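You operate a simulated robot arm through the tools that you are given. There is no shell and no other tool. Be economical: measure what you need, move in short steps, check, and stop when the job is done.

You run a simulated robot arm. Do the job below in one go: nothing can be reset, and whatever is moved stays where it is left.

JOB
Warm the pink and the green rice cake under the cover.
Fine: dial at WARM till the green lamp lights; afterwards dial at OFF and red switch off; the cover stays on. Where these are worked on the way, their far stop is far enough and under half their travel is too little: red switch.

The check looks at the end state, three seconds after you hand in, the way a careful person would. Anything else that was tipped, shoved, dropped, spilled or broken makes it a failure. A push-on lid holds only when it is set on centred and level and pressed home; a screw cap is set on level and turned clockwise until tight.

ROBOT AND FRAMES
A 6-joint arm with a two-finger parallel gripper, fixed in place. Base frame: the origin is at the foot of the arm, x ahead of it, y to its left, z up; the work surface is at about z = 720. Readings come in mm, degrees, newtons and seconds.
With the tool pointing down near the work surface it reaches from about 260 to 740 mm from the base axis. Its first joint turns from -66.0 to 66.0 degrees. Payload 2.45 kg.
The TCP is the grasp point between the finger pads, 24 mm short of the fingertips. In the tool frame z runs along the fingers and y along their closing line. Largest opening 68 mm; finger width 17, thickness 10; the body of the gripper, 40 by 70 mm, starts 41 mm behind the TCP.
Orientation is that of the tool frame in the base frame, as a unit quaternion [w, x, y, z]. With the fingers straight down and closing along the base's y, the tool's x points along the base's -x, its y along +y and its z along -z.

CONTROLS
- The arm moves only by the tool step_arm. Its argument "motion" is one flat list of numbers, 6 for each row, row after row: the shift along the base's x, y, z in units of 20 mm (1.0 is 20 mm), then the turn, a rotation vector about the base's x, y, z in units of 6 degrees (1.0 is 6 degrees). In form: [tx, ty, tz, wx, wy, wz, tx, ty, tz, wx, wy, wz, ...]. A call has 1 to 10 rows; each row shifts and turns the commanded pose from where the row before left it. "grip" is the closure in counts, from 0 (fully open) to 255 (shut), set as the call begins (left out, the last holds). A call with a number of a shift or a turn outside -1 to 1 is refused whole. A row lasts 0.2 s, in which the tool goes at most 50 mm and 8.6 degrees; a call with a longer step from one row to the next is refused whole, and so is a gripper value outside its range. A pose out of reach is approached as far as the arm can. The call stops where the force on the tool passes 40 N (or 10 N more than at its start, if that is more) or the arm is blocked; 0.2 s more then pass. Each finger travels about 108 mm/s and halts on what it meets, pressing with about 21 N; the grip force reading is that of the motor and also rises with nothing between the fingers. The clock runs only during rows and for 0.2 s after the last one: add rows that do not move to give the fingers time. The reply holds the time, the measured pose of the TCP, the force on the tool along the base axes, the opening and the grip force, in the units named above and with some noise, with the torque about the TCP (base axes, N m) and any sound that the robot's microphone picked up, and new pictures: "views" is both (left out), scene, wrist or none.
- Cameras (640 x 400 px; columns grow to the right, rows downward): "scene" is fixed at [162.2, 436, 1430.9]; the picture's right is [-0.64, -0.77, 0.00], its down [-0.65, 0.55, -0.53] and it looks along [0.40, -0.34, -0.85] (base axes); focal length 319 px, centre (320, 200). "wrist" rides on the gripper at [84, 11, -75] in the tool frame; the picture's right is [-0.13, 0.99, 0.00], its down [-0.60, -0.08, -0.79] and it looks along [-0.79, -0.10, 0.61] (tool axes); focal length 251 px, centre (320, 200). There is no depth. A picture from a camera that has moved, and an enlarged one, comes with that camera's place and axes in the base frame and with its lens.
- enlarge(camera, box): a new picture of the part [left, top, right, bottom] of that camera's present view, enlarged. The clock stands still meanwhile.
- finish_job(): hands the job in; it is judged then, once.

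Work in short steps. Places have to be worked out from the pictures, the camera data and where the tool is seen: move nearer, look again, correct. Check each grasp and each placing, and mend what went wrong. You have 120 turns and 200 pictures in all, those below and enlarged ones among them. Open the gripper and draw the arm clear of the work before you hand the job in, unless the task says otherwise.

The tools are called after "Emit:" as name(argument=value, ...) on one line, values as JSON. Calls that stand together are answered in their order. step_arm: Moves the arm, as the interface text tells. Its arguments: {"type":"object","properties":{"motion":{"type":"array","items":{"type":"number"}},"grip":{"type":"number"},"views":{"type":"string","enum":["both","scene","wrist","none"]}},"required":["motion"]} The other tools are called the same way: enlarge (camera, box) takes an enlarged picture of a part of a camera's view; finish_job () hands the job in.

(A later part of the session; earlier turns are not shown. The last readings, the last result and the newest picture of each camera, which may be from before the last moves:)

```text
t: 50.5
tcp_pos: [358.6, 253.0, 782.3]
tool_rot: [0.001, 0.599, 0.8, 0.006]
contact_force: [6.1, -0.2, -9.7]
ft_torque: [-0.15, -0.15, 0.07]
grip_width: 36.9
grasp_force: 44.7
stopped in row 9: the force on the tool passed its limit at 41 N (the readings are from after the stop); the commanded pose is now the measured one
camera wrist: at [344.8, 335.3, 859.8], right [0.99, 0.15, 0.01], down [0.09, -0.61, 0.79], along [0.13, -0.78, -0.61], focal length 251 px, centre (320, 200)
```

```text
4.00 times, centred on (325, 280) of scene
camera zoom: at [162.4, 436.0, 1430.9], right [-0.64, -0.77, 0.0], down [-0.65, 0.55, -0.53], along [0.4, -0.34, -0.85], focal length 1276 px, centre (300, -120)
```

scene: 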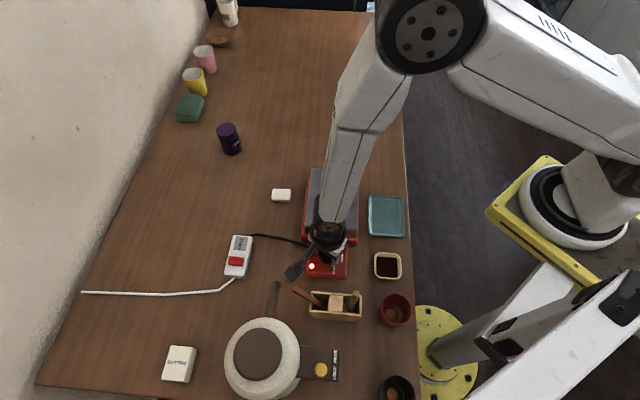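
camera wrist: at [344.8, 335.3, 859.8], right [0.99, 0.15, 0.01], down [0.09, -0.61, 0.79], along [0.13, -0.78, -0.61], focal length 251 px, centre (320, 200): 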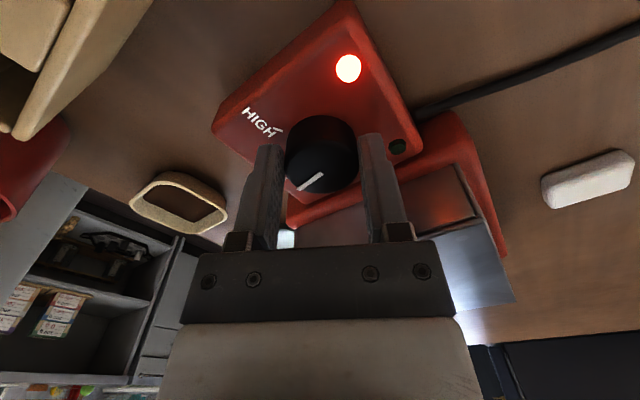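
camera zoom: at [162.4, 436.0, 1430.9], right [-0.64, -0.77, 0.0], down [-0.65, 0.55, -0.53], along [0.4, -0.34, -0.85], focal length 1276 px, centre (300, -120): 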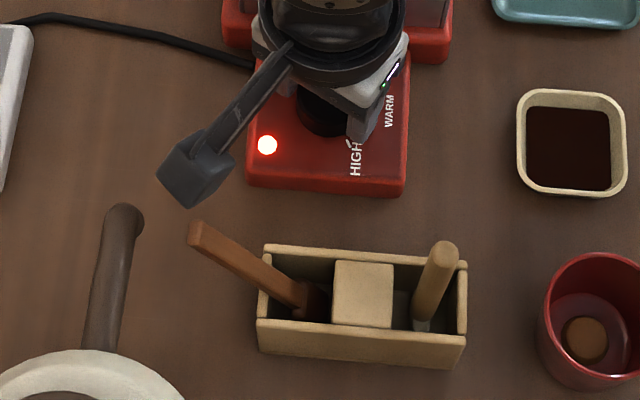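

The caddy itself hasn't moved, but the brown stick now leans out to one side; I'll deal with it after. First release the dial and lift straight up to read it.

Emit:
step_arm(motion=[0, 0, 0, 0, 0, 0, 0, 0, 0, 0, 0, 0, 0, 0, 0.7, 0, 0, 0, 0, 0, 0.9, 0, 0, 0, 0, 0, 0.9, 0, 0, 0], grip=0, views="both")

Emit:
enlarge(camera="wrist", box=[220, 20, 420, 180])

Emit:
enlarge(camera="scene", box=[260, 220, 390, 330])

```text
t: 51.7
tcp_pos: [358.7, 251.5, 834.4]
tool_rot: [0.001, 0.6, 0.8, 0.005]
contact_force: [-0.5, 0.2, 0.6]
ft_torque: [0.0, -0.03, -0.02]
grip_width: 68.1
grasp_force: 0.0
camera wrist: at [344.0, 335.0, 910.5], right [0.99, 0.15, 0.01], down [0.09, -0.61, 0.79], along [0.13, -0.78, -0.61], focal length 251 px, centre (320, 200)
```

scene: 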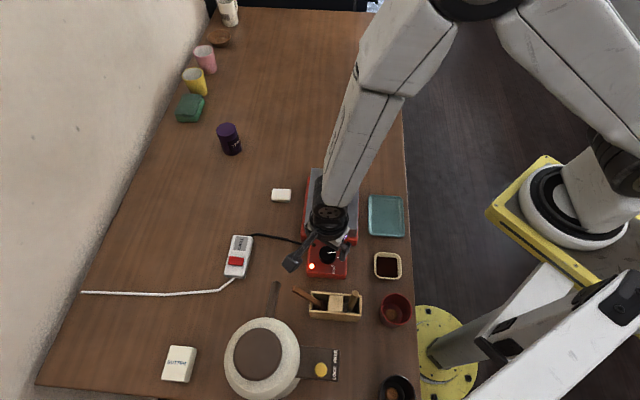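
wrist: 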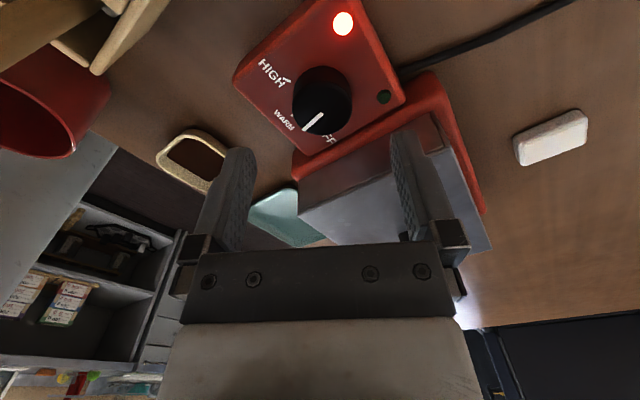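

```text
2.50 times, centred on (320, 100) of wrist
camera zoom: at [344.0, 335.0, 910.5], right [0.99, 0.15, 0.01], down [0.09, -0.61, 0.79], along [0.13, -0.78, -0.61], focal length 629 px, centre (320, 450)
```

zoom: 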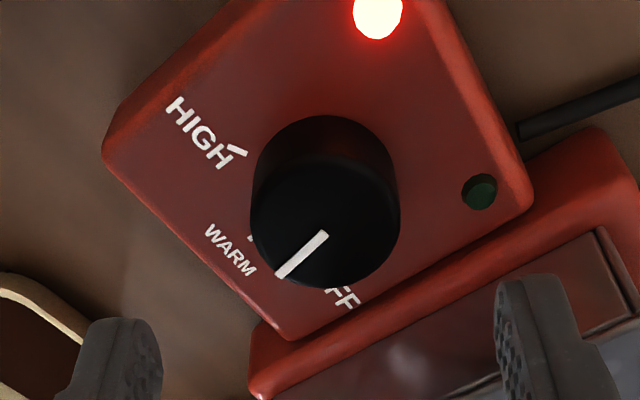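

```text
3.64 times, centred on (325, 275) of scene
camera zoom: at [162.2, 436.0, 1430.9], right [-0.64, -0.77, 0.0], down [-0.65, 0.55, -0.53], along [0.4, -0.34, -0.85], focal length 1160 px, centre (302, -73)
```

zoom: 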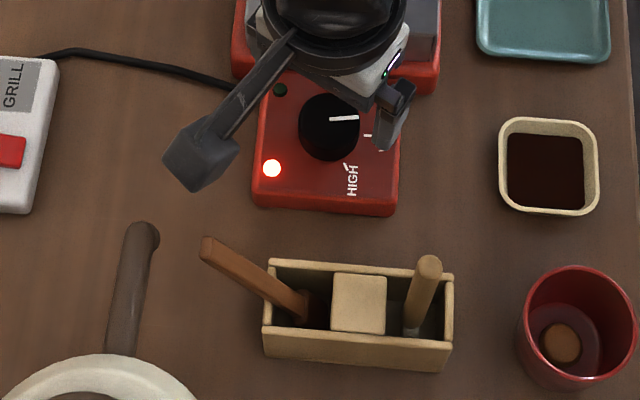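

The dial reads about 9° short of WARM (pointer −122°, tick ≈ −131°). I re-grip here and turn 9° more.

Emit:
step_arm(motion=[-0.1, -0.05, -0.6, 0, 0, 0, 0, 0, -0.9, 0, 0, 0, 0, 0, -0.9, 0, 0, 0, 0, 0, -0.2, 0, 0, 0], views="none")

Emit:
step_arm(motion=[0, 0, 0, 0, 0, 0, 0, 0, 0, 0, 0, 0, 0, 0, 0, 0, 0, 0, 0, 0, 0, 0, 0, -0.5, 0, 0, 0, 0, 0, -0.55, 0, 0, 0, 0, 0, -0.55, 0, 0, 0, 0, 0, 0], grip=255, views="none")

Emit:
step_arm(motion=[0, 0, 0, 0, 0, 0, 0, 0, 0, 0, 0, 0, 0, 0, 0.7, 0, 0, 0, 0, 0, 0.9, 0, 0, 0, 0, 0, 0.9, 0, 0, 0], grip=0, views="both")

Emit:
enlarge(camera="scene", box=[260, 220, 390, 330])

Emit:
enlarge(camera="wrist", box=[220, 20, 420, 180])

```text
t: 52.7
tcp_pos: [355.5, 250.4, 781.9]
tool_rot: [0.001, 0.6, 0.8, 0.005]
contact_force: [0.5, 0.0, 0.2]
ft_torque: [0.04, 0.0, -0.04]
grip_width: 68.1
grasp_force: 0.2
```

```text
t: 54.3
tcp_pos: [359.7, 253.6, 780.5]
tool_rot: [0.002, 0.665, 0.747, 0.01]
contact_force: [35.8, -3.4, -10.0]
ft_torque: [-0.47, -0.85, 0.21]
grip_width: 37.4
grasp_force: 45.2
```

```text
t: 55.5
tcp_pos: [356.0, 252.5, 832.5]
tool_rot: [0.002, 0.664, 0.748, 0.005]
contact_force: [-0.5, 0.6, 0.4]
ft_torque: [0.01, 0.0, 0.02]
grip_width: 68.1
grasp_force: 0.1
camera wrist: at [356.2, 335.2, 908.6], right [1.0, -0.01, 0.01], down [-0.01, -0.61, 0.79], along [-0.01, -0.79, -0.61], focal length 251 px, centre (320, 200)
```

scene: 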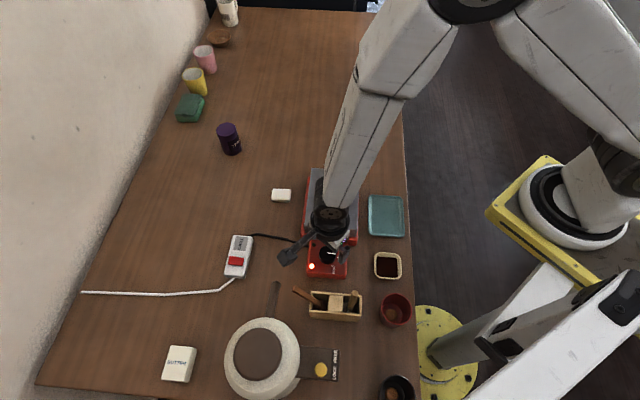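
wrist: 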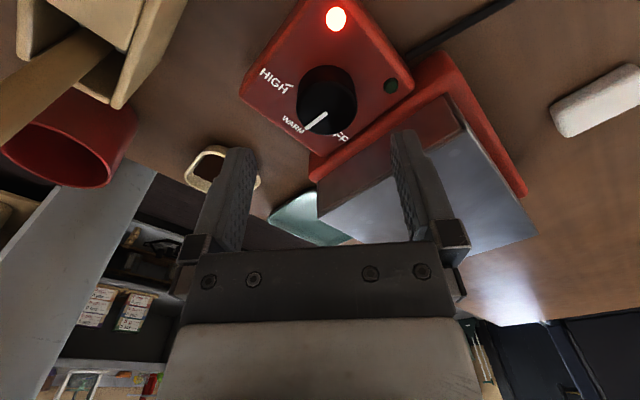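

```text
3.64 times, centred on (325, 275) of scene
camera zoom: at [162.2, 436.0, 1430.9], right [-0.64, -0.77, 0.0], down [-0.65, 0.55, -0.53], along [0.4, -0.34, -0.85], focal length 1160 px, centre (302, -73)
```

zoom: 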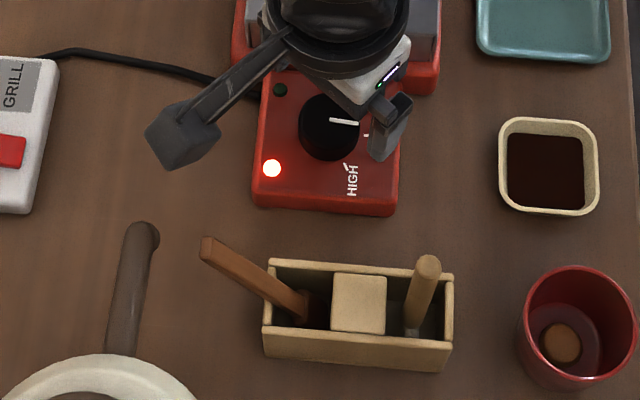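

```text
2.50 times, centred on (320, 100) of wrist
camera zoom: at [356.2, 335.2, 908.6], right [1.0, -0.01, 0.01], down [-0.01, -0.61, 0.79], along [-0.01, -0.79, -0.61], focal length 629 px, centre (320, 450)
```

zoom: 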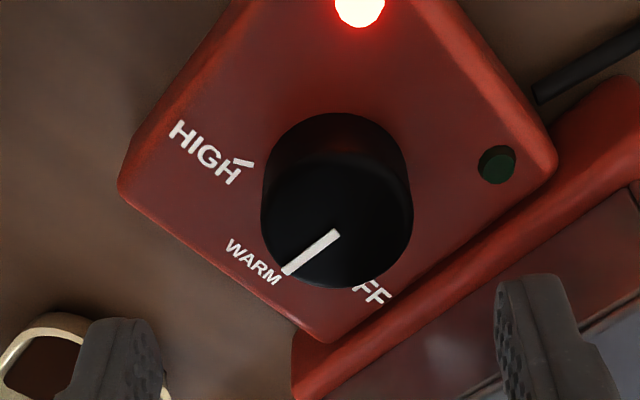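

The pointer is now on WARM and the red lamp is on. While waiting for green, I turn the tool in the air to yaw −140°, ready to turn back to OFF without sweeping over the caddy.

Emit:
step_arm(motion=[0, 0, 0, 0, 0, -0.95, 0, 0, 0, 0, 0, -0.95, 0, 0, 0, 0, 0, -0.95, 0, 0, 0, 0, 0, -0.95, 0, 0, 0, 0, 0, -0.95, 0, 0, 0, 0, 0, -0.95, 0, 0, 0, 0, 0, -0.95, 0, 0, 0, 0, 0, -0.95, 0, 0, 0, 0, 0, -0.95, 0, 0, 0, 0, 0, -0.95], views="both")

```text
t: 57.7
tcp_pos: [356.8, 235.4, 824.1]
tool_rot: [-0.013, 0.94, 0.34, 0.0]
contact_force: [0.2, -0.9, -1.1]
ft_torque: [-0.02, 0.04, 0.0]
grip_width: 67.8
grasp_force: 0.0
out of reach, approached as far as the arm can: row 9, 10
camera wrist: at [428.8, 278.2, 901.0], right [0.54, -0.84, -0.03], down [-0.51, -0.35, 0.79], along [-0.67, -0.41, -0.62], focal length 251 px, centre (320, 200)
```

scene: 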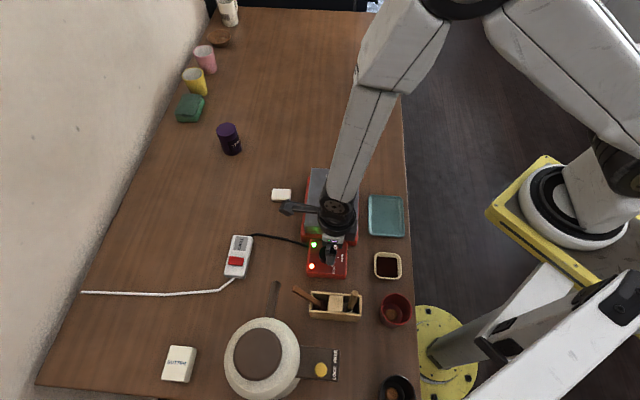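
wrist: 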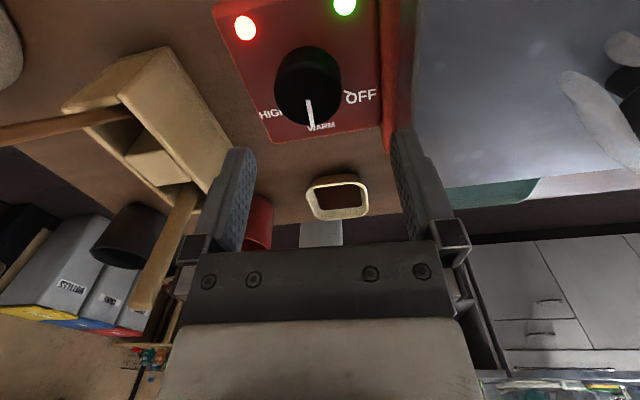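

The green lamp is already lit. The wrist is near its limit, so I come back 12°, narrow the opening and settle over the dial.

Emit:
step_arm(motion=[0, 0, 0, 0, 0, 1, 0, 0, 0, 0, 0, 1, 0, 0, 0, 0, 0, 0], grip=60, views="wrist")

```text
t: 58.5
tcp_pos: [357.6, 233.6, 822.5]
tool_rot: [0.001, 0.9, 0.437, 0.003]
contact_force: [0.9, -0.7, 0.4]
ft_torque: [0.03, 0.02, 0.01]
grip_width: 52.1
grasp_force: 0.1
out of reach, approached as far as the arm can: row 1
camera wrist: at [417.7, 290.0, 899.5], right [0.7, -0.71, 0.0], down [-0.44, -0.43, 0.79], along [-0.56, -0.55, -0.61], focal length 251 px, centre (320, 200)
```

wrist: 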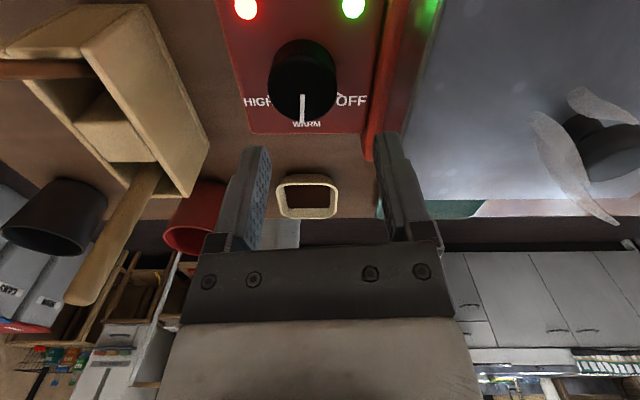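

Emit:
step_arm(motion=[-0.08, 0.42, 0, 0, 0, 0, 0, 0.42, 0, 0, 0, 0], views="wrist")

Emit:
enlarge(camera="wrist", box=[220, 20, 420, 180])

```text
t: 59.1
tcp_pos: [356.2, 248.7, 823.1]
tool_rot: [-0.001, 0.9, 0.437, 0.002]
contact_force: [-0.7, 0.6, 1.1]
ft_torque: [-0.02, -0.02, 0.03]
grip_width: 52.0
grasp_force: 0.0
camera wrist: at [416.3, 306.6, 899.7], right [0.7, -0.71, 0.0], down [-0.44, -0.43, 0.79], along [-0.57, -0.55, -0.61], focal length 251 px, centre (320, 200)
```

wrist: 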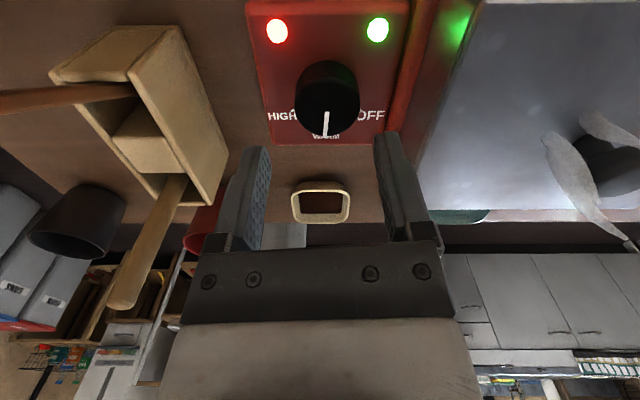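

```text
2.50 times, centred on (320, 100) of wrist
camera zoom: at [416.3, 306.6, 899.7], right [0.7, -0.71, 0.0], down [-0.44, -0.43, 0.79], along [-0.57, -0.55, -0.61], focal length 629 px, centre (320, 450)
```

zoom: 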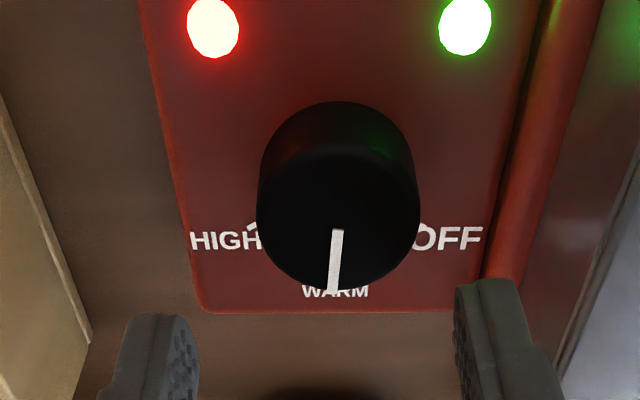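

Refined dial centre ≈ (360, 250). Shift, descend, grip.

Emit:
step_arm(motion=[0.2, 0.06, -0.3, 0, 0, 0, 0, 0, -0.8, 0, 0, 0, 0, 0, -0.8, 0, 0, 0, 0, 0, -0.1, 0, 0, 0], views="none")

Emit:
step_arm(motion=[0, 0, 0, 0, 0, 0, 0, 0, 0, 0, 0, 0, 0, 0, 0, 0, 0, 0], grip=255, views="wrist")

```text
t: 60.1
tcp_pos: [361.0, 249.6, 782.3]
tool_rot: [-0.001, 0.9, 0.436, 0.003]
contact_force: [1.3, 0.1, -0.1]
ft_torque: [0.02, 0.0, -0.07]
grip_width: 51.9
grasp_force: 0.1
```

```text
t: 60.9
tcp_pos: [360.7, 248.4, 783.2]
tool_rot: [-0.001, 0.9, 0.436, 0.002]
contact_force: [23.4, -19.2, -7.2]
ft_torque: [-0.45, -0.62, 0.09]
grip_width: 37.0
grasp_force: 45.0
camera wrist: at [421.8, 306.6, 859.4], right [0.7, -0.72, 0.0], down [-0.44, -0.43, 0.79], along [-0.57, -0.55, -0.61], focal length 251 px, centre (320, 200)
```

wrist: 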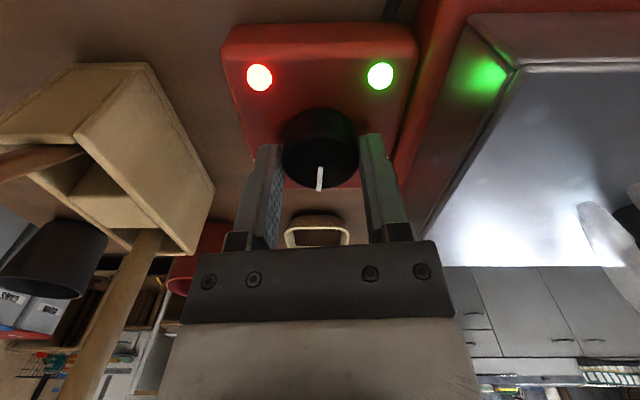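

Lateral load of ~30 N along the closing line: the true centre is a bit further (+x, −y). I relieve it by 2 mm.

Emit:
step_arm(motion=[0.08, -0.065, 0, 0, 0, 0, 0, 0, 0, 0, 0, 0], views="none")

```text
t: 61.5
tcp_pos: [362.8, 249.0, 782.2]
tool_rot: [-0.002, 0.899, 0.437, 0.002]
contact_force: [3.4, -1.7, -10.4]
ft_torque: [0.79, -0.78, 0.01]
grip_width: 36.9
grasp_force: 45.5
```

Load gone. Turn counter-clockwise 54°, then check.

Emit:
step_arm(motion=[0, 0, 0, 0, 0, 0.9, 0, 0, 0, 0, 0, 0.9, 0, 0, 0, 0, 0, 0.9, 0, 0, 0, 0, 0, 0.9, 0, 0, 0, 0, 0, 0.9, 0, 0, 0, 0, 0, 0.9, 0, 0, 0, 0, 0, 0.9, 0, 0, 0, 0, 0, 0.9, 0, 0, 0, 0, 0, 0.9, 0, 0, 0, 0, 0, 0.9], views="both")

Emit:
enlarge(camera="scene", box=[260, 220, 390, 330])

Emit:
enlarge(camera="wrist", box=[220, 60, 420, 220])

```text
t: 63.7
tcp_pos: [361.0, 249.9, 782.3]
tool_rot: [0.001, 0.603, 0.798, 0.004]
contact_force: [-29.0, 14.9, 19.4]
ft_torque: [-0.08, 0.89, -0.01]
grip_width: 37.0
grasp_force: 44.7
camera wrist: at [347.1, 331.2, 859.3], right [0.99, 0.15, 0.01], down [0.08, -0.61, 0.79], along [0.12, -0.78, -0.61], focal length 251 px, centre (320, 200)
```

scene: 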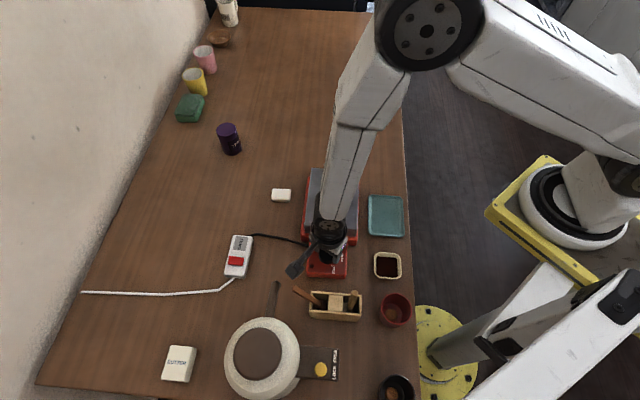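
wrist: 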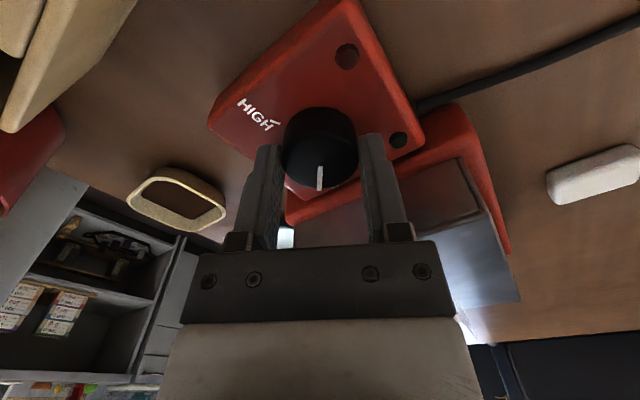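

```text
3.64 times, centred on (325, 275) of scene
camera zoom: at [161.4, 436.2, 1431.0], right [-0.64, -0.77, 0.0], down [-0.65, 0.55, -0.53], along [0.4, -0.34, -0.85], focal length 1160 px, centre (302, -73)
```

zoom: 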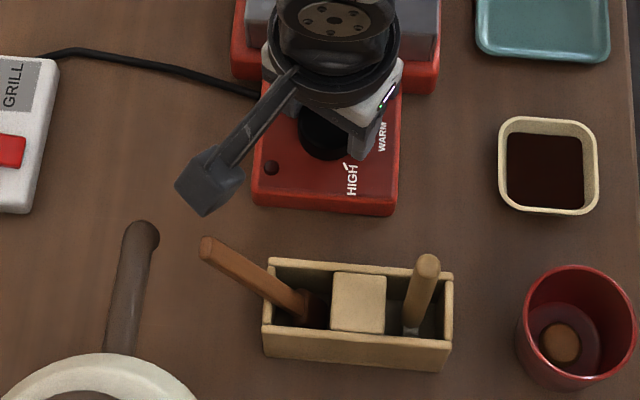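

```text
2.50 times, centred on (320, 140) of wrist
camera zoom: at [347.1, 331.2, 859.3], right [0.99, 0.15, 0.01], down [0.08, -0.61, 0.79], along [0.12, -0.78, -0.61], focal length 629 px, centre (320, 350)
```

zoom: 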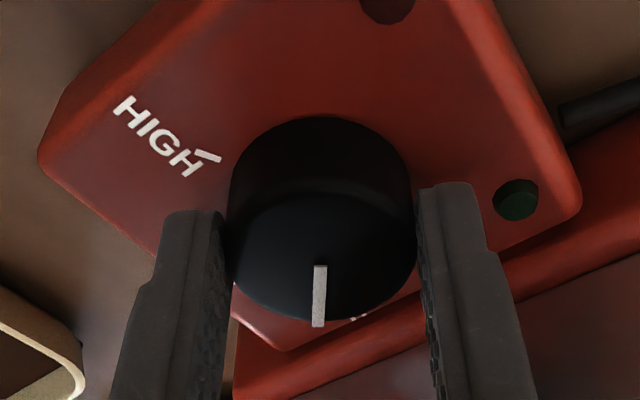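

Lamps are off; pointer is ~5° short of its original OFF. I re-grip with the tool backed off 18° (away from the stick) and turn the last 5°.

Emit:
step_arm(motion=[0, 0, 0, 0, 0, 0, 0, 0, 0, 0, 0, 0, 0, 0, 0.9, 0, 0, 0, 0, 0, 0.3, 0, 0, -1, 0, 0, 0, 0, 0, -1, 0, 0, -0.3, 0, 0, -1, 0, 0, -0.9, 0, 0, 0], grip=40, views="none")

Emit:
step_arm(motion=[0, 0, 0, 0, 0, 0, 0, 0, 0, 0, 0, 0, 0, 0, 0, 0, 0, 0, 0, 0, 0, 0, 0, 0.4, 0, 0, 0, 0, 0, 0.5, 0, 0, 0, 0, 0, 0], grip=255, views="none")

Emit:
step_arm(motion=[0, 0, 0, 0, 0, 0, 0, 0, 0, 0, 0, 0, 0, 0, 0.9, 0, 0, 0, 0, 0, 0.9, 0, 0, 0, 0, 0, 0.9, 0, 0, 0, 0, 0, 0.9, 0, 0, 0], grip=0, views="both")

Emit:
enlarge(camera="scene", box=[260, 220, 390, 330])

Emit:
enlarge(camera="wrist", box=[220, 20, 420, 180])

```text
t: 65.3
tcp_pos: [361.2, 247.4, 782.0]
tool_rot: [0.002, 0.722, 0.692, 0.005]
contact_force: [-0.1, 0.0, 0.1]
ft_torque: [0.01, 0.0, -0.01]
grip_width: 57.2
grasp_force: 0.0
```

```text
t: 66.7
tcp_pos: [360.4, 248.2, 782.1]
tool_rot: [0.003, 0.688, 0.726, 0.003]
contact_force: [-23.5, 6.8, -4.1]
ft_torque: [0.52, 0.55, -0.86]
grip_width: 37.0
grasp_force: 45.6
```

```text
t: 68.1
tcp_pos: [361.9, 249.6, 855.3]
tool_rot: [0.003, 0.688, 0.726, 0.005]
contact_force: [0.7, -0.5, 0.3]
ft_torque: [-0.02, 0.01, 0.01]
grip_width: 68.2
grasp_force: 0.1
camera wrist: at [367.0, 332.3, 932.3], right [1.0, -0.08, 0.01], down [-0.05, -0.61, 0.79], along [-0.05, -0.79, -0.61], focal length 251 px, centre (320, 200)
```

scene: 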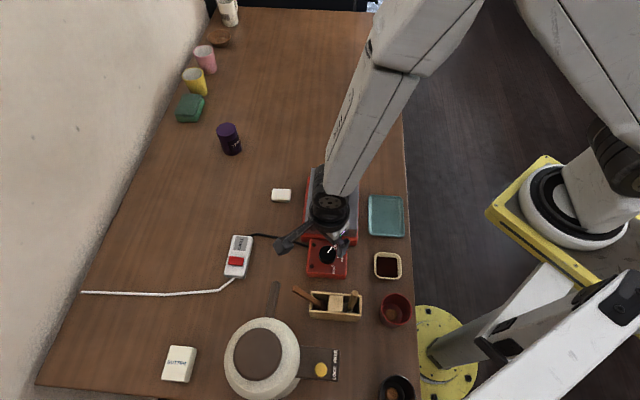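
wrist: 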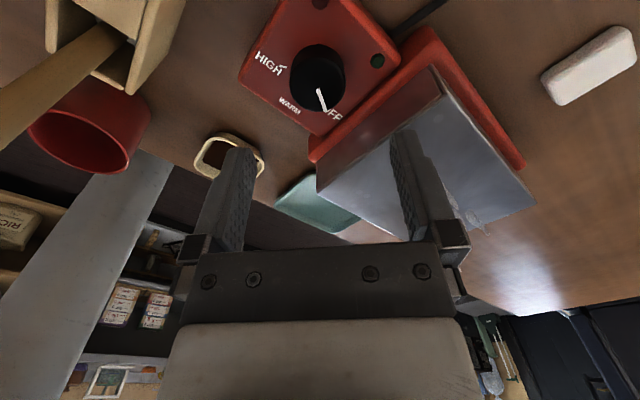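

```text
3.64 times, centred on (325, 275) of scene
camera zoom: at [162.2, 436.0, 1430.9], right [-0.64, -0.77, 0.0], down [-0.65, 0.55, -0.53], along [0.4, -0.34, -0.85], focal length 1160 px, centre (302, -73)
```

zoom: 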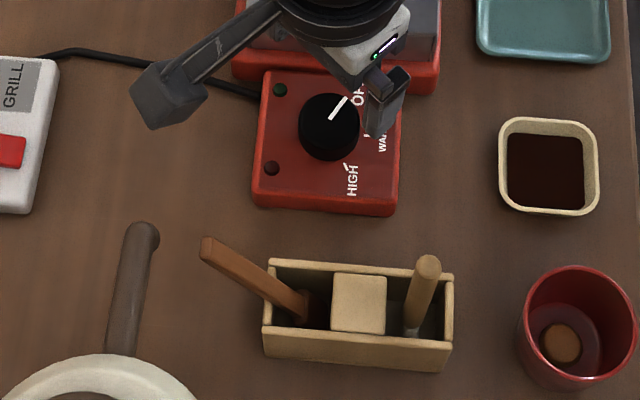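

```text
2.50 times, centred on (320, 100) of wrist
camera zoom: at [367.0, 332.3, 932.3], right [1.0, -0.08, 0.01], down [-0.05, -0.61, 0.79], along [-0.05, -0.79, -0.61], focal length 629 px, centre (320, 450)
```

zoom: 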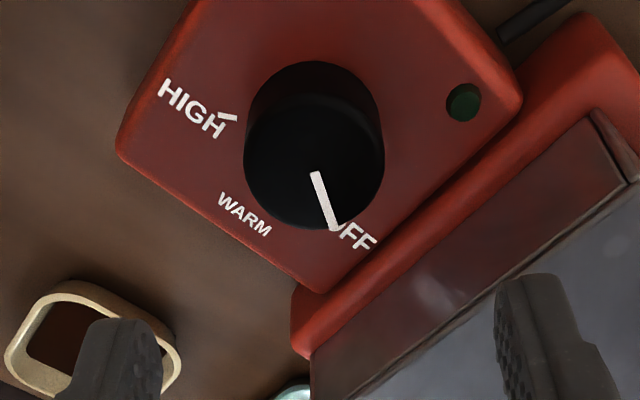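

Dial is back at OFF and both lamps are dark. Now to the switch: travel and rotate back to yaw 0 with closed fingers.

Emit:
step_arm(motion=[0.8, 0.9, 0, 0, 0, 1, 0.8, 0.9, 0, 0, 0, 1, 0.8, 0.9, 0, 0, 0, 1, 0.8, 0.9, 0, 0, 0, 1, 0.8, 0.9, 0, 0, 0, 1, 0.8, 0.9, 0, 0, 0, 1, 0.8, 0.9, 0, 0, 0, 1, 0, 0.9, 0, 0, 0, 1, 0, 0, 0, 0, 0, 1, 0, 0, 0, 0, 0, 1], grip=255, views="none")

Emit:
step_arm(motion=[0, 0, -0.3, 0, 0, 1, 0, 0, -0.4, 0, 0, 1, 0, 0, -0.4, 0, 0, 1, 0, 0, -0.2, 0, 0, 1, 0, 0, 0, 0, 0, 0.45], views="both")

Emit:
enlarge(camera="scene", box=[280, 140, 400, 330])

```text
t: 70.3
tcp_pos: [474.5, 393.0, 855.1]
tool_rot: [0.0, 0.232, 0.973, 0.005]
contact_force: [0.1, -0.4, -0.3]
ft_torque: [0.02, 0.02, 0.01]
grip_width: 0.0
grasp_force: 20.5
```

```text
t: 71.5
tcp_pos: [473.5, 392.2, 828.8]
tool_rot: [-0.001, 0.001, 1.0, 0.006]
contact_force: [-0.3, -1.0, -0.1]
ft_torque: [-0.04, -0.01, -0.01]
grip_width: 0.0
grasp_force: 20.8
camera wrist: at [389.8, 402.0, 905.2], right [0.13, 0.99, 0.01], down [0.61, -0.09, 0.79], along [0.78, -0.1, -0.61], focal length 251 px, centre (320, 200)
```

scene: 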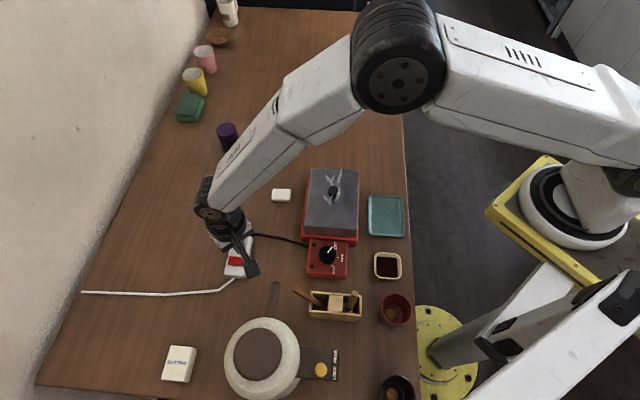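
wrist: 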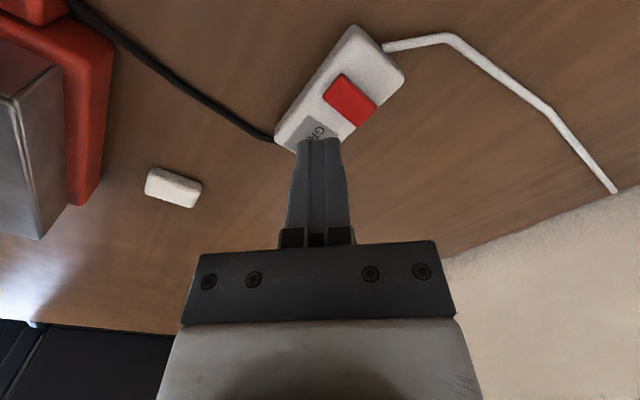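

```text
2.11 times, centred on (340, 235) of scene
camera zoom: at [162.2, 436.0, 1430.9], right [-0.64, -0.77, 0.0], down [-0.65, 0.55, -0.53], along [0.4, -0.34, -0.85], focal length 672 px, centre (278, 126)
```

zoom: 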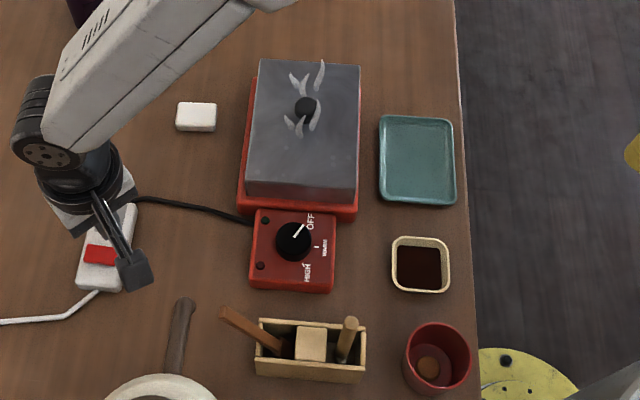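

Steam shows it warmed. Now press the other (wall-side) end of the rocker at ≈ (493.5, 418.5).

Emit:
step_arm(motion=[0.5, 0.66, -0.3, 0, 0, 0, 0.5, 0.66, -0.6, 0, 0, 0, 0, 0, -0.9, 0, 0, 0, 0, 0, -0.5, 0, 0, 0, 0, 0, -0.1, 0, 0, 0, 0, 0, -0.1, 0, 0, 0, 0, 0, -0.1, 0, 0, 0, 0, 0, -0.1, 0, 0, 0, 0, 0, -0.1, 0, 0, 0], views="none")

Emit:
step_arm(motion=[0, 0, 0.9, 0, 0, 0, -0.6, -0.6, 0.9, 0, 0, 0, -0.8, -0.8, 0.8, 0, 0, 0, -0.2, -0.3, 0, 0, 0, 0], views="wrist")

Emit:
enlarge(camera="wrist", box=[320, 85, 400, 145])

```text
t: 73.5
tcp_pos: [494.7, 419.1, 776.3]
tool_rot: [0.0, 0.002, 1.0, 0.007]
contact_force: [-5.3, -4.0, 23.9]
ft_torque: [-0.33, 0.27, -0.03]
grip_width: 0.0
grasp_force: 21.1
```

```text
t: 74.5
tcp_pos: [461.8, 384.8, 824.7]
tool_rot: [-0.003, 0.002, 1.0, 0.005]
contact_force: [-0.5, 0.1, -0.1]
ft_torque: [0.02, 0.05, 0.02]
grip_width: 0.0
grasp_force: 20.7
camera wrist: at [377.8, 394.3, 901.3], right [0.13, 0.99, 0.01], down [0.61, -0.09, 0.79], along [0.78, -0.1, -0.61], focal length 251 px, centre (320, 200)
```

wrist: 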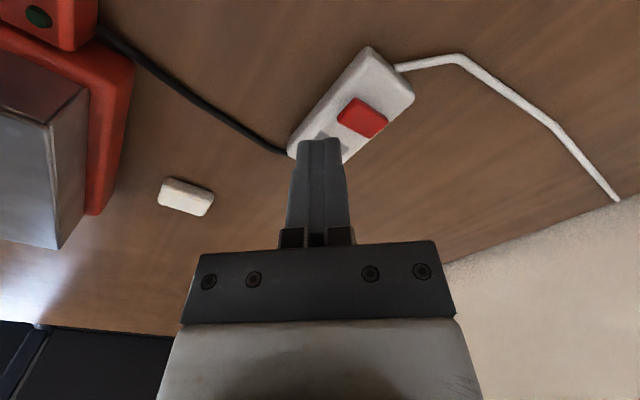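

```text
6.67 times, centred on (360, 115) of wrist
camera zoom: at [377.8, 394.3, 901.3], right [0.13, 0.99, 0.01], down [0.61, -0.09, 0.79], along [0.78, -0.1, -0.61], focal length 1676 px, centre (53, 767)
```

zoom: 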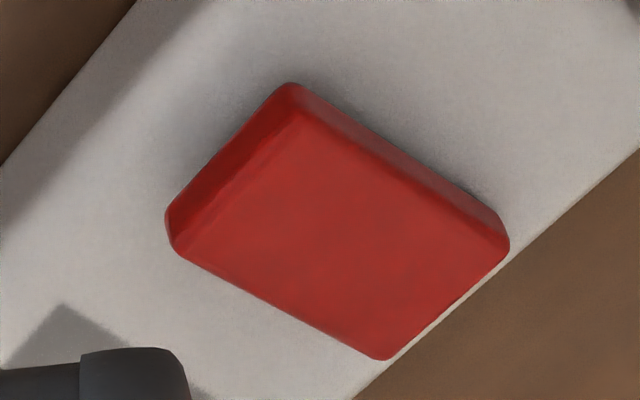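

It has flipped back almost exactly to the original tilt; I press once more, slightly further out and firmer, to make sure it's home.

Emit:
step_arm(motion=[0.8, 0.85, -0.4, 0, 0, 0, 0.8, 0.85, -0.5, 0, 0, 0, 0, 0, -0.9, 0, 0, 0, 0, 0, -0.5, 0, 0, 0, 0, 0, -0.1, 0, 0, 0, 0, 0, -0.1, 0, 0, 0, 0, 0, -0.1, 0, 0, 0, 0, 0, -0.1, 0, 0, 0, 0, 0, -0.1, 0, 0, 0, 0, 0, -0.1, 0, 0, 0], views="none")

Emit:
step_arm(motion=[0, 0, 0.9, 0, 0, 0, -0.6, -0.6, 0.9, 0, 0, 0, -0.8, -0.8, 0.7, 0, 0, 0, -0.2, -0.3, 0, 0, 0, 0], views="wrist")

Emit:
enlarge(camera="wrist", box=[320, 85, 400, 145])

```text
t: 76.3
tcp_pos: [494.6, 420.3, 777.2]
tool_rot: [-0.002, 0.002, 1.0, 0.004]
contact_force: [-0.9, -0.6, 4.6]
ft_torque: [-0.06, 0.03, 0.01]
grip_width: 0.0
grasp_force: 20.8
stopped in row 8: the force on the tool passed its limit at 45 N (the readings are from after the stop); the commanded pose is now the measured one
```

```text
t: 77.3
tcp_pos: [462.8, 386.7, 824.9]
tool_rot: [-0.002, 0.002, 1.0, 0.004]
contact_force: [0.0, 0.1, -0.4]
ft_torque: [0.03, 0.01, -0.02]
grip_width: 0.0
grasp_force: 21.1
camera wrist: at [378.5, 395.4, 901.5], right [0.13, 0.99, 0.01], down [0.61, -0.09, 0.79], along [0.78, -0.1, -0.61], focal length 251 px, centre (320, 200)
```

wrist: 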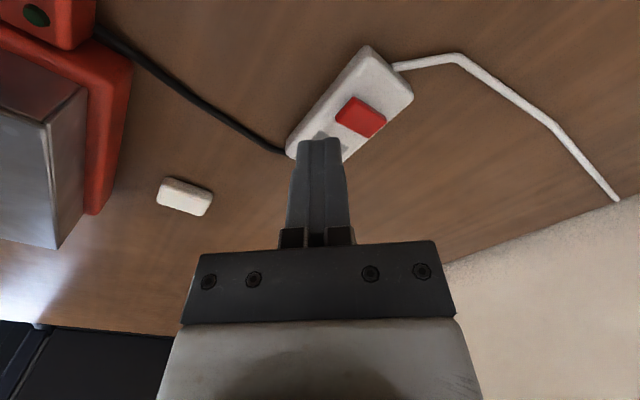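

```text
6.67 times, centred on (360, 115) of wrist
camera zoom: at [378.5, 395.4, 901.5], right [0.13, 0.99, 0.01], down [0.61, -0.09, 0.79], along [0.78, -0.1, -0.61], focal length 1676 px, centre (53, 767)
```

zoom: 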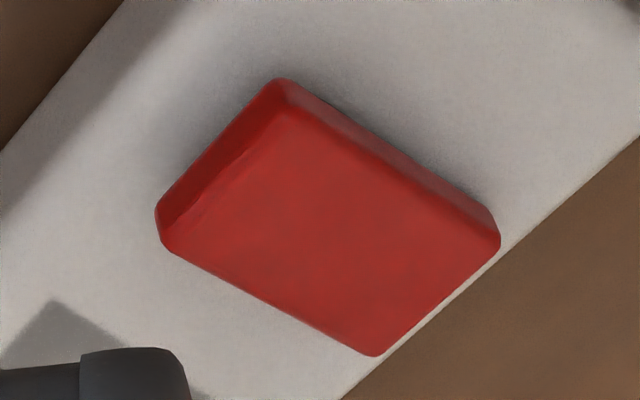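

Switch is off. Now the leaning stick in the caddy: I go and look at it from above.

Emit:
step_arm(motion=[-0.9, -0.3, 0.5, 0, 0, 0, -0.9, -0.3, 0.5, 0, 0, 0, -0.9, -0.3, 0.5, 0, 0, 0, -0.9, -0.3, 0.5, 0, 0, 0, -0.9, -0.3, 0.5, 0, 0, 0, -0.9, -0.3, 0.5, 0, 0, 0, -0.9, -0.3, 0, 0, 0, 0, -0.9, -0.3, 0, 0, 0, 0, -0.9, -0.3, 0, 0, 0, 0], views="both")

Emit:
enlarge(camera="scene", box=[280, 150, 400, 260])

```text
t: 79.3
tcp_pos: [299.8, 332.0, 885.4]
tool_rot: [-0.003, 0.002, 1.0, 0.004]
contact_force: [-0.1, 0.5, -0.7]
ft_torque: [0.01, 0.05, 0.01]
grip_width: 0.0
grasp_force: 21.9
camera wrist: at [215.9, 341.0, 961.9], right [0.13, 0.99, 0.01], down [0.61, -0.09, 0.79], along [0.78, -0.1, -0.61], focal length 251 px, centre (320, 200)
```

scene: 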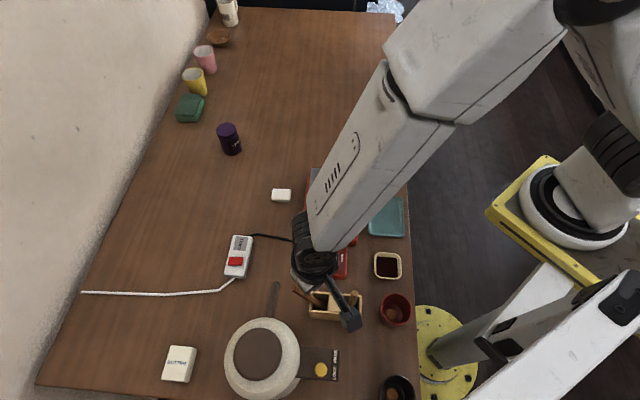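
wrist: 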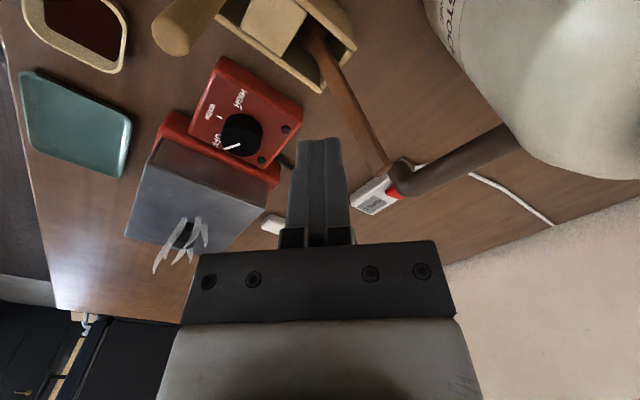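

```text
3.64 times, centred on (340, 205) of scene
camera zoom: at [162.2, 436.0, 1430.9], right [-0.64, -0.77, 0.0], down [-0.65, 0.55, -0.53], along [0.4, -0.34, -0.85], focal length 1160 px, centre (247, 182)
```

zoom: 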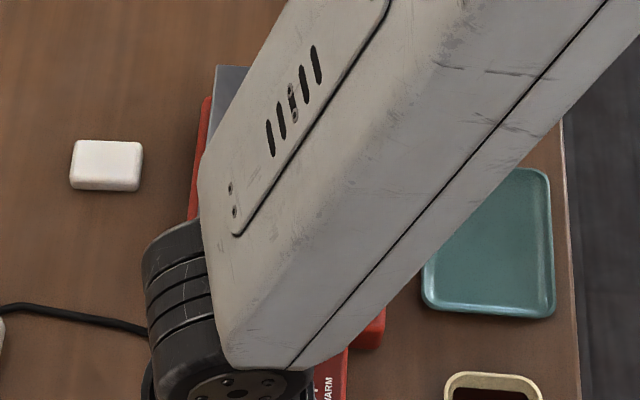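

Emit:
enlarge(camera="wrist", box=[140, 0, 440, 220])

Emit:
step_arm(motion=[-0.8, 0, 0.5, 0, 0, 0, -0.8, 0, 0.5, 0, 0, 0], views="wrist")

Emit:
enlarge(camera="wrist", box=[200, 0, 440, 180])

```text
1.82 times, centred on (290, 110) of wrist
camera zoom: at [215.9, 341.0, 961.9], right [0.13, 0.99, 0.01], down [0.61, -0.09, 0.79], along [0.78, -0.1, -0.61], focal length 457 px, centre (374, 364)
```

zoom: 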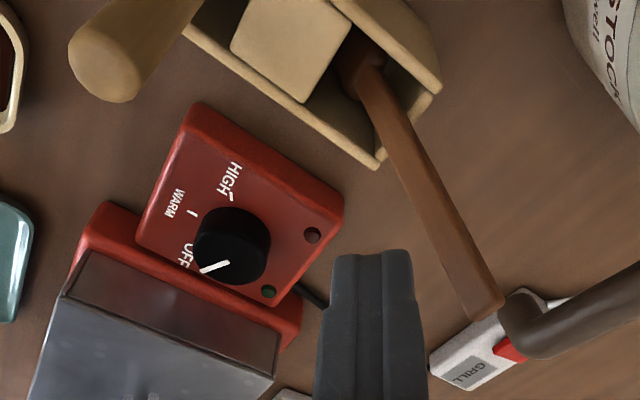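

```text
t: 79.9
tcp_pos: [271.2, 328.8, 904.5]
tool_rot: [-0.003, 0.002, 1.0, 0.005]
contact_force: [-0.4, -0.2, -0.5]
ft_torque: [-0.01, -0.02, 0.03]
grip_width: 0.0
grasp_force: 20.6
out of reach, approached as far as the arm can: row 2
camera wrist: at [187.7, 339.3, 981.9], right [0.13, 0.99, 0.01], down [0.61, -0.09, 0.79], along [0.78, -0.1, -0.62], focal length 251 px, centre (320, 200)
```

wrist: 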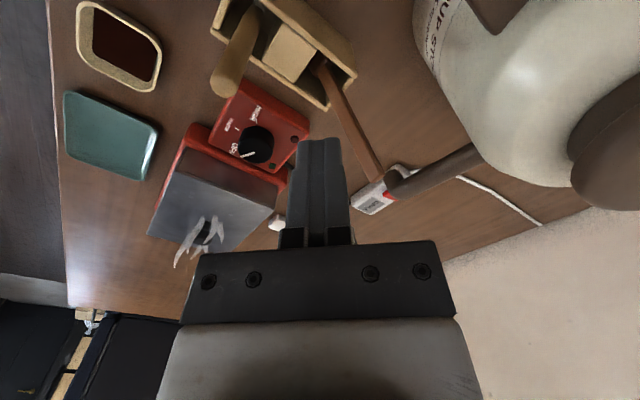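

```text
2.22 times, centred on (320, 90) of wrist
camera zoom: at [187.7, 339.3, 981.9], right [0.13, 0.99, 0.01], down [0.61, -0.09, 0.79], along [0.78, -0.1, -0.62], focal length 559 px, centre (320, 444)
```

zoom: 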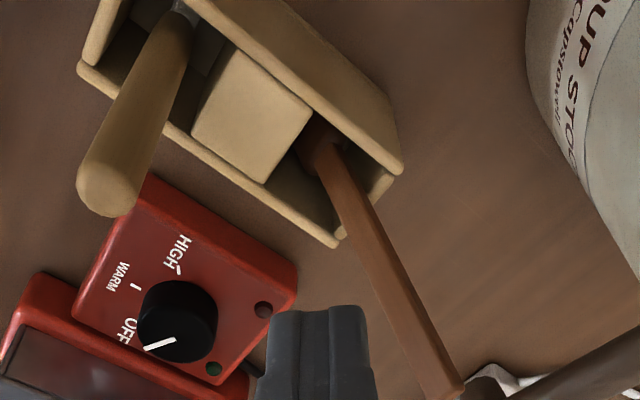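

Triangulated: the stick's top is at (320, 365, 857), leaning ~26°; originally it stood upright at ≈ (284, 330). I'll grasp its handle and swing it back up. First move over its upper part with yaw +28°, fingers open.

Emit:
step_arm(motion=[0.5, 0.3, 0.1, 0, 0, 0.93, 0.5, 0.3, 0.1, 0, 0, 0.93, 0.5, 0.3, 0, 0, 0, 0.93, 0.5, 0.3, 0, 0, 0, 0.93, 0.1, 0.3, 0, 0, 0, 0.93], grip=0, views="both")

Emit:
enlarge(camera="scene", box=[260, 240, 380, 340])

```text
t: 81.1
tcp_pos: [314.9, 360.3, 910.4]
tool_rot: [-0.004, -0.241, 0.971, 0.004]
contact_force: [0.4, -0.5, -0.4]
ft_torque: [0.02, 0.0, 0.0]
grip_width: 68.0
grasp_force: 0.1
camera wrist: at [235.3, 328.9, 986.0], right [-0.35, 0.94, 0.01], down [0.58, 0.21, 0.79], along [0.74, 0.28, -0.61], focal length 251 px, centre (320, 200)
```

scene: 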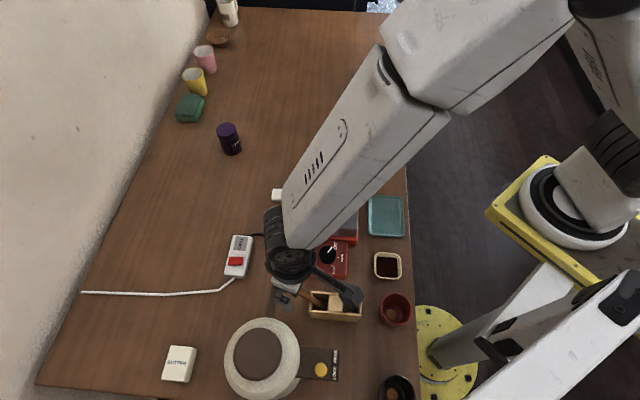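
wrist: 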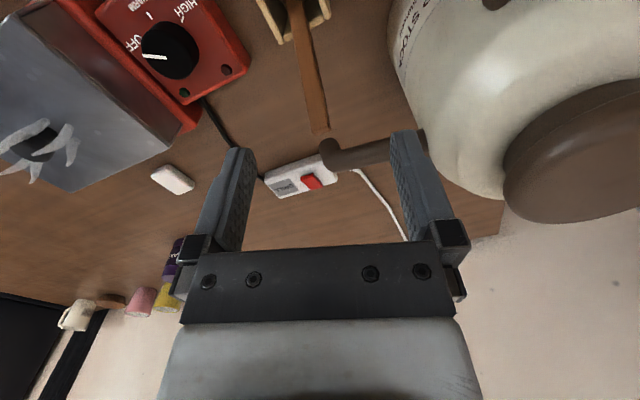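

```text
4.00 times, centred on (320, 290) of scene
camera zoom: at [162.2, 436.0, 1430.9], right [-0.64, -0.77, 0.0], down [-0.65, 0.55, -0.53], along [0.4, -0.34, -0.85], focal length 1276 px, centre (320, -160)
```

zoom: 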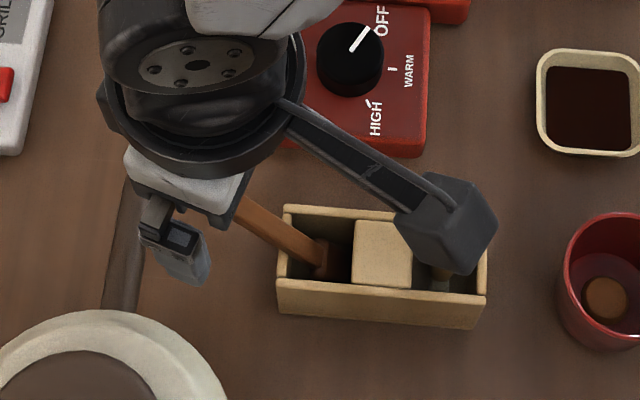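

The stick's top lies midway between the fingers. Narrow the opening to ~45 mm (to stay away from the pan handle) and lower.

Emit:
step_arm(motion=[0, 0, -0.7, 0, 0, 0, 0, 0, -0.8, 0, 0, 0, 0, 0, -0.8, 0, 0, 0, 0, 0, -0.6, 0, 0, 0], grip=86, views="both")

Emit:
enlarge(camera="scene", box=[260, 240, 380, 340])

```text
t: 82.1
tcp_pos: [314.6, 360.9, 850.5]
tool_rot: [-0.003, -0.239, 0.971, 0.004]
contact_force: [0.6, 0.9, 0.2]
ft_torque: [0.02, 0.0, 0.02]
grip_width: 45.3
grasp_force: 0.1
camera wrist: at [235.0, 329.4, 927.4], right [-0.35, 0.94, 0.01], down [0.58, 0.21, 0.79], along [0.74, 0.28, -0.61], focal length 251 px, centre (320, 200)
```

scene: 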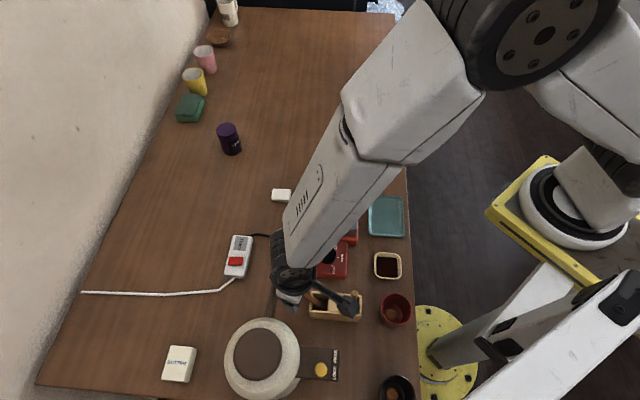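
wrist: 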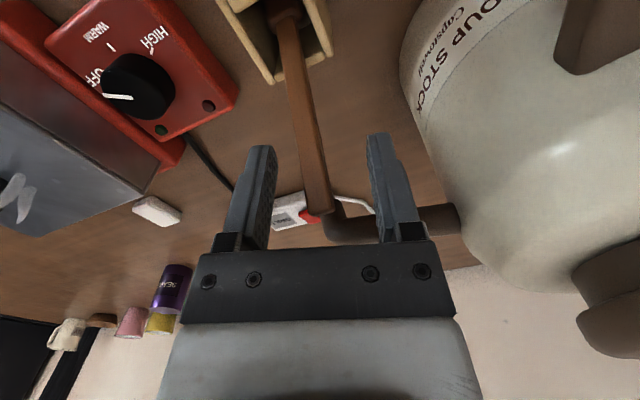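

```text
4.00 times, centred on (320, 290) of scene
camera zoom: at [162.2, 436.0, 1430.9], right [-0.64, -0.77, 0.0], down [-0.65, 0.55, -0.53], along [0.4, -0.34, -0.85], focal length 1276 px, centre (320, -160)
```

zoom: 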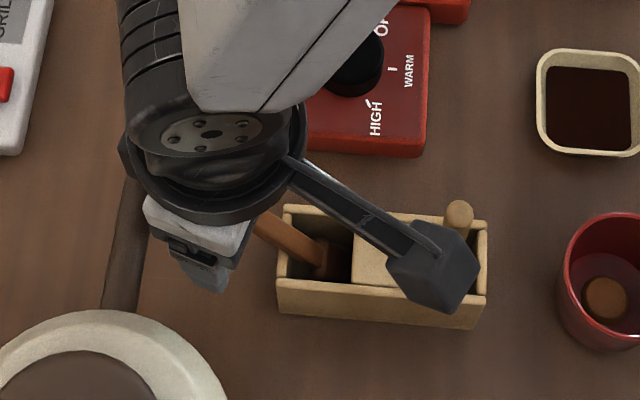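

Emit:
step_arm(motion=[0.13, 0.07, -0.6, 0, 0, 0, 0, 0, 0, 0, 0, 0], views="none")

Emit:
step_arm(motion=[0, 0, 0, 0, 0, 0, 0, 0, 0, 0, 0, 0, 0, 0, 0, 0, 0, 0], grip=255, views="both")

```text
t: 82.7
tcp_pos: [317.6, 360.4, 839.1]
tool_rot: [-0.004, -0.239, 0.971, 0.003]
contact_force: [-0.4, 0.5, 0.2]
ft_torque: [0.0, 0.0, -0.01]
grip_width: 45.3
grasp_force: 0.1
```

```text
t: 83.5
tcp_pos: [317.3, 362.5, 838.6]
tool_rot: [-0.003, -0.239, 0.971, 0.004]
contact_force: [1.5, -2.6, 4.5]
ft_torque: [-0.38, -0.05, 0.15]
grip_width: 11.9
grasp_force: 21.1
camera wrist: at [237.6, 330.6, 915.7], right [-0.35, 0.94, 0.01], down [0.58, 0.21, 0.79], along [0.74, 0.28, -0.61], focal length 251 px, centre (320, 200)
```

scene: 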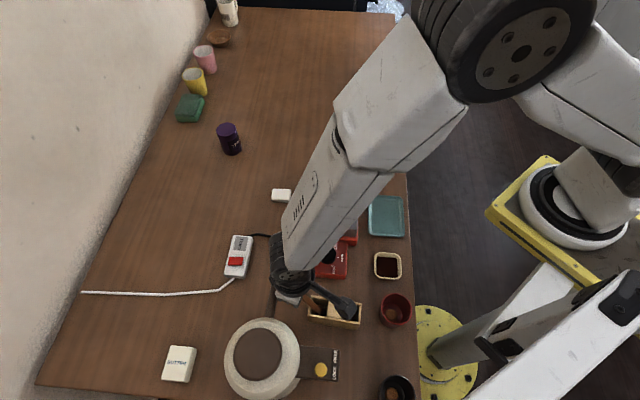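
wrist: 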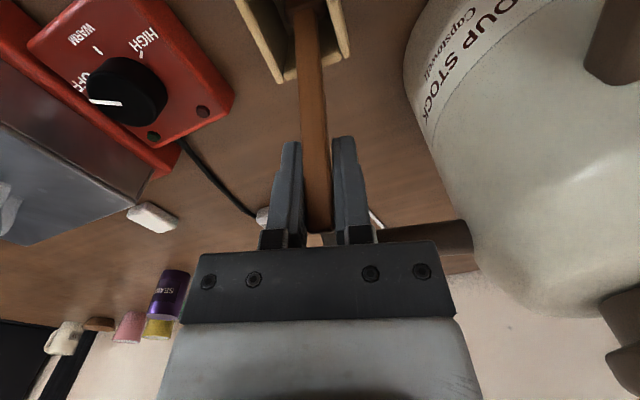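

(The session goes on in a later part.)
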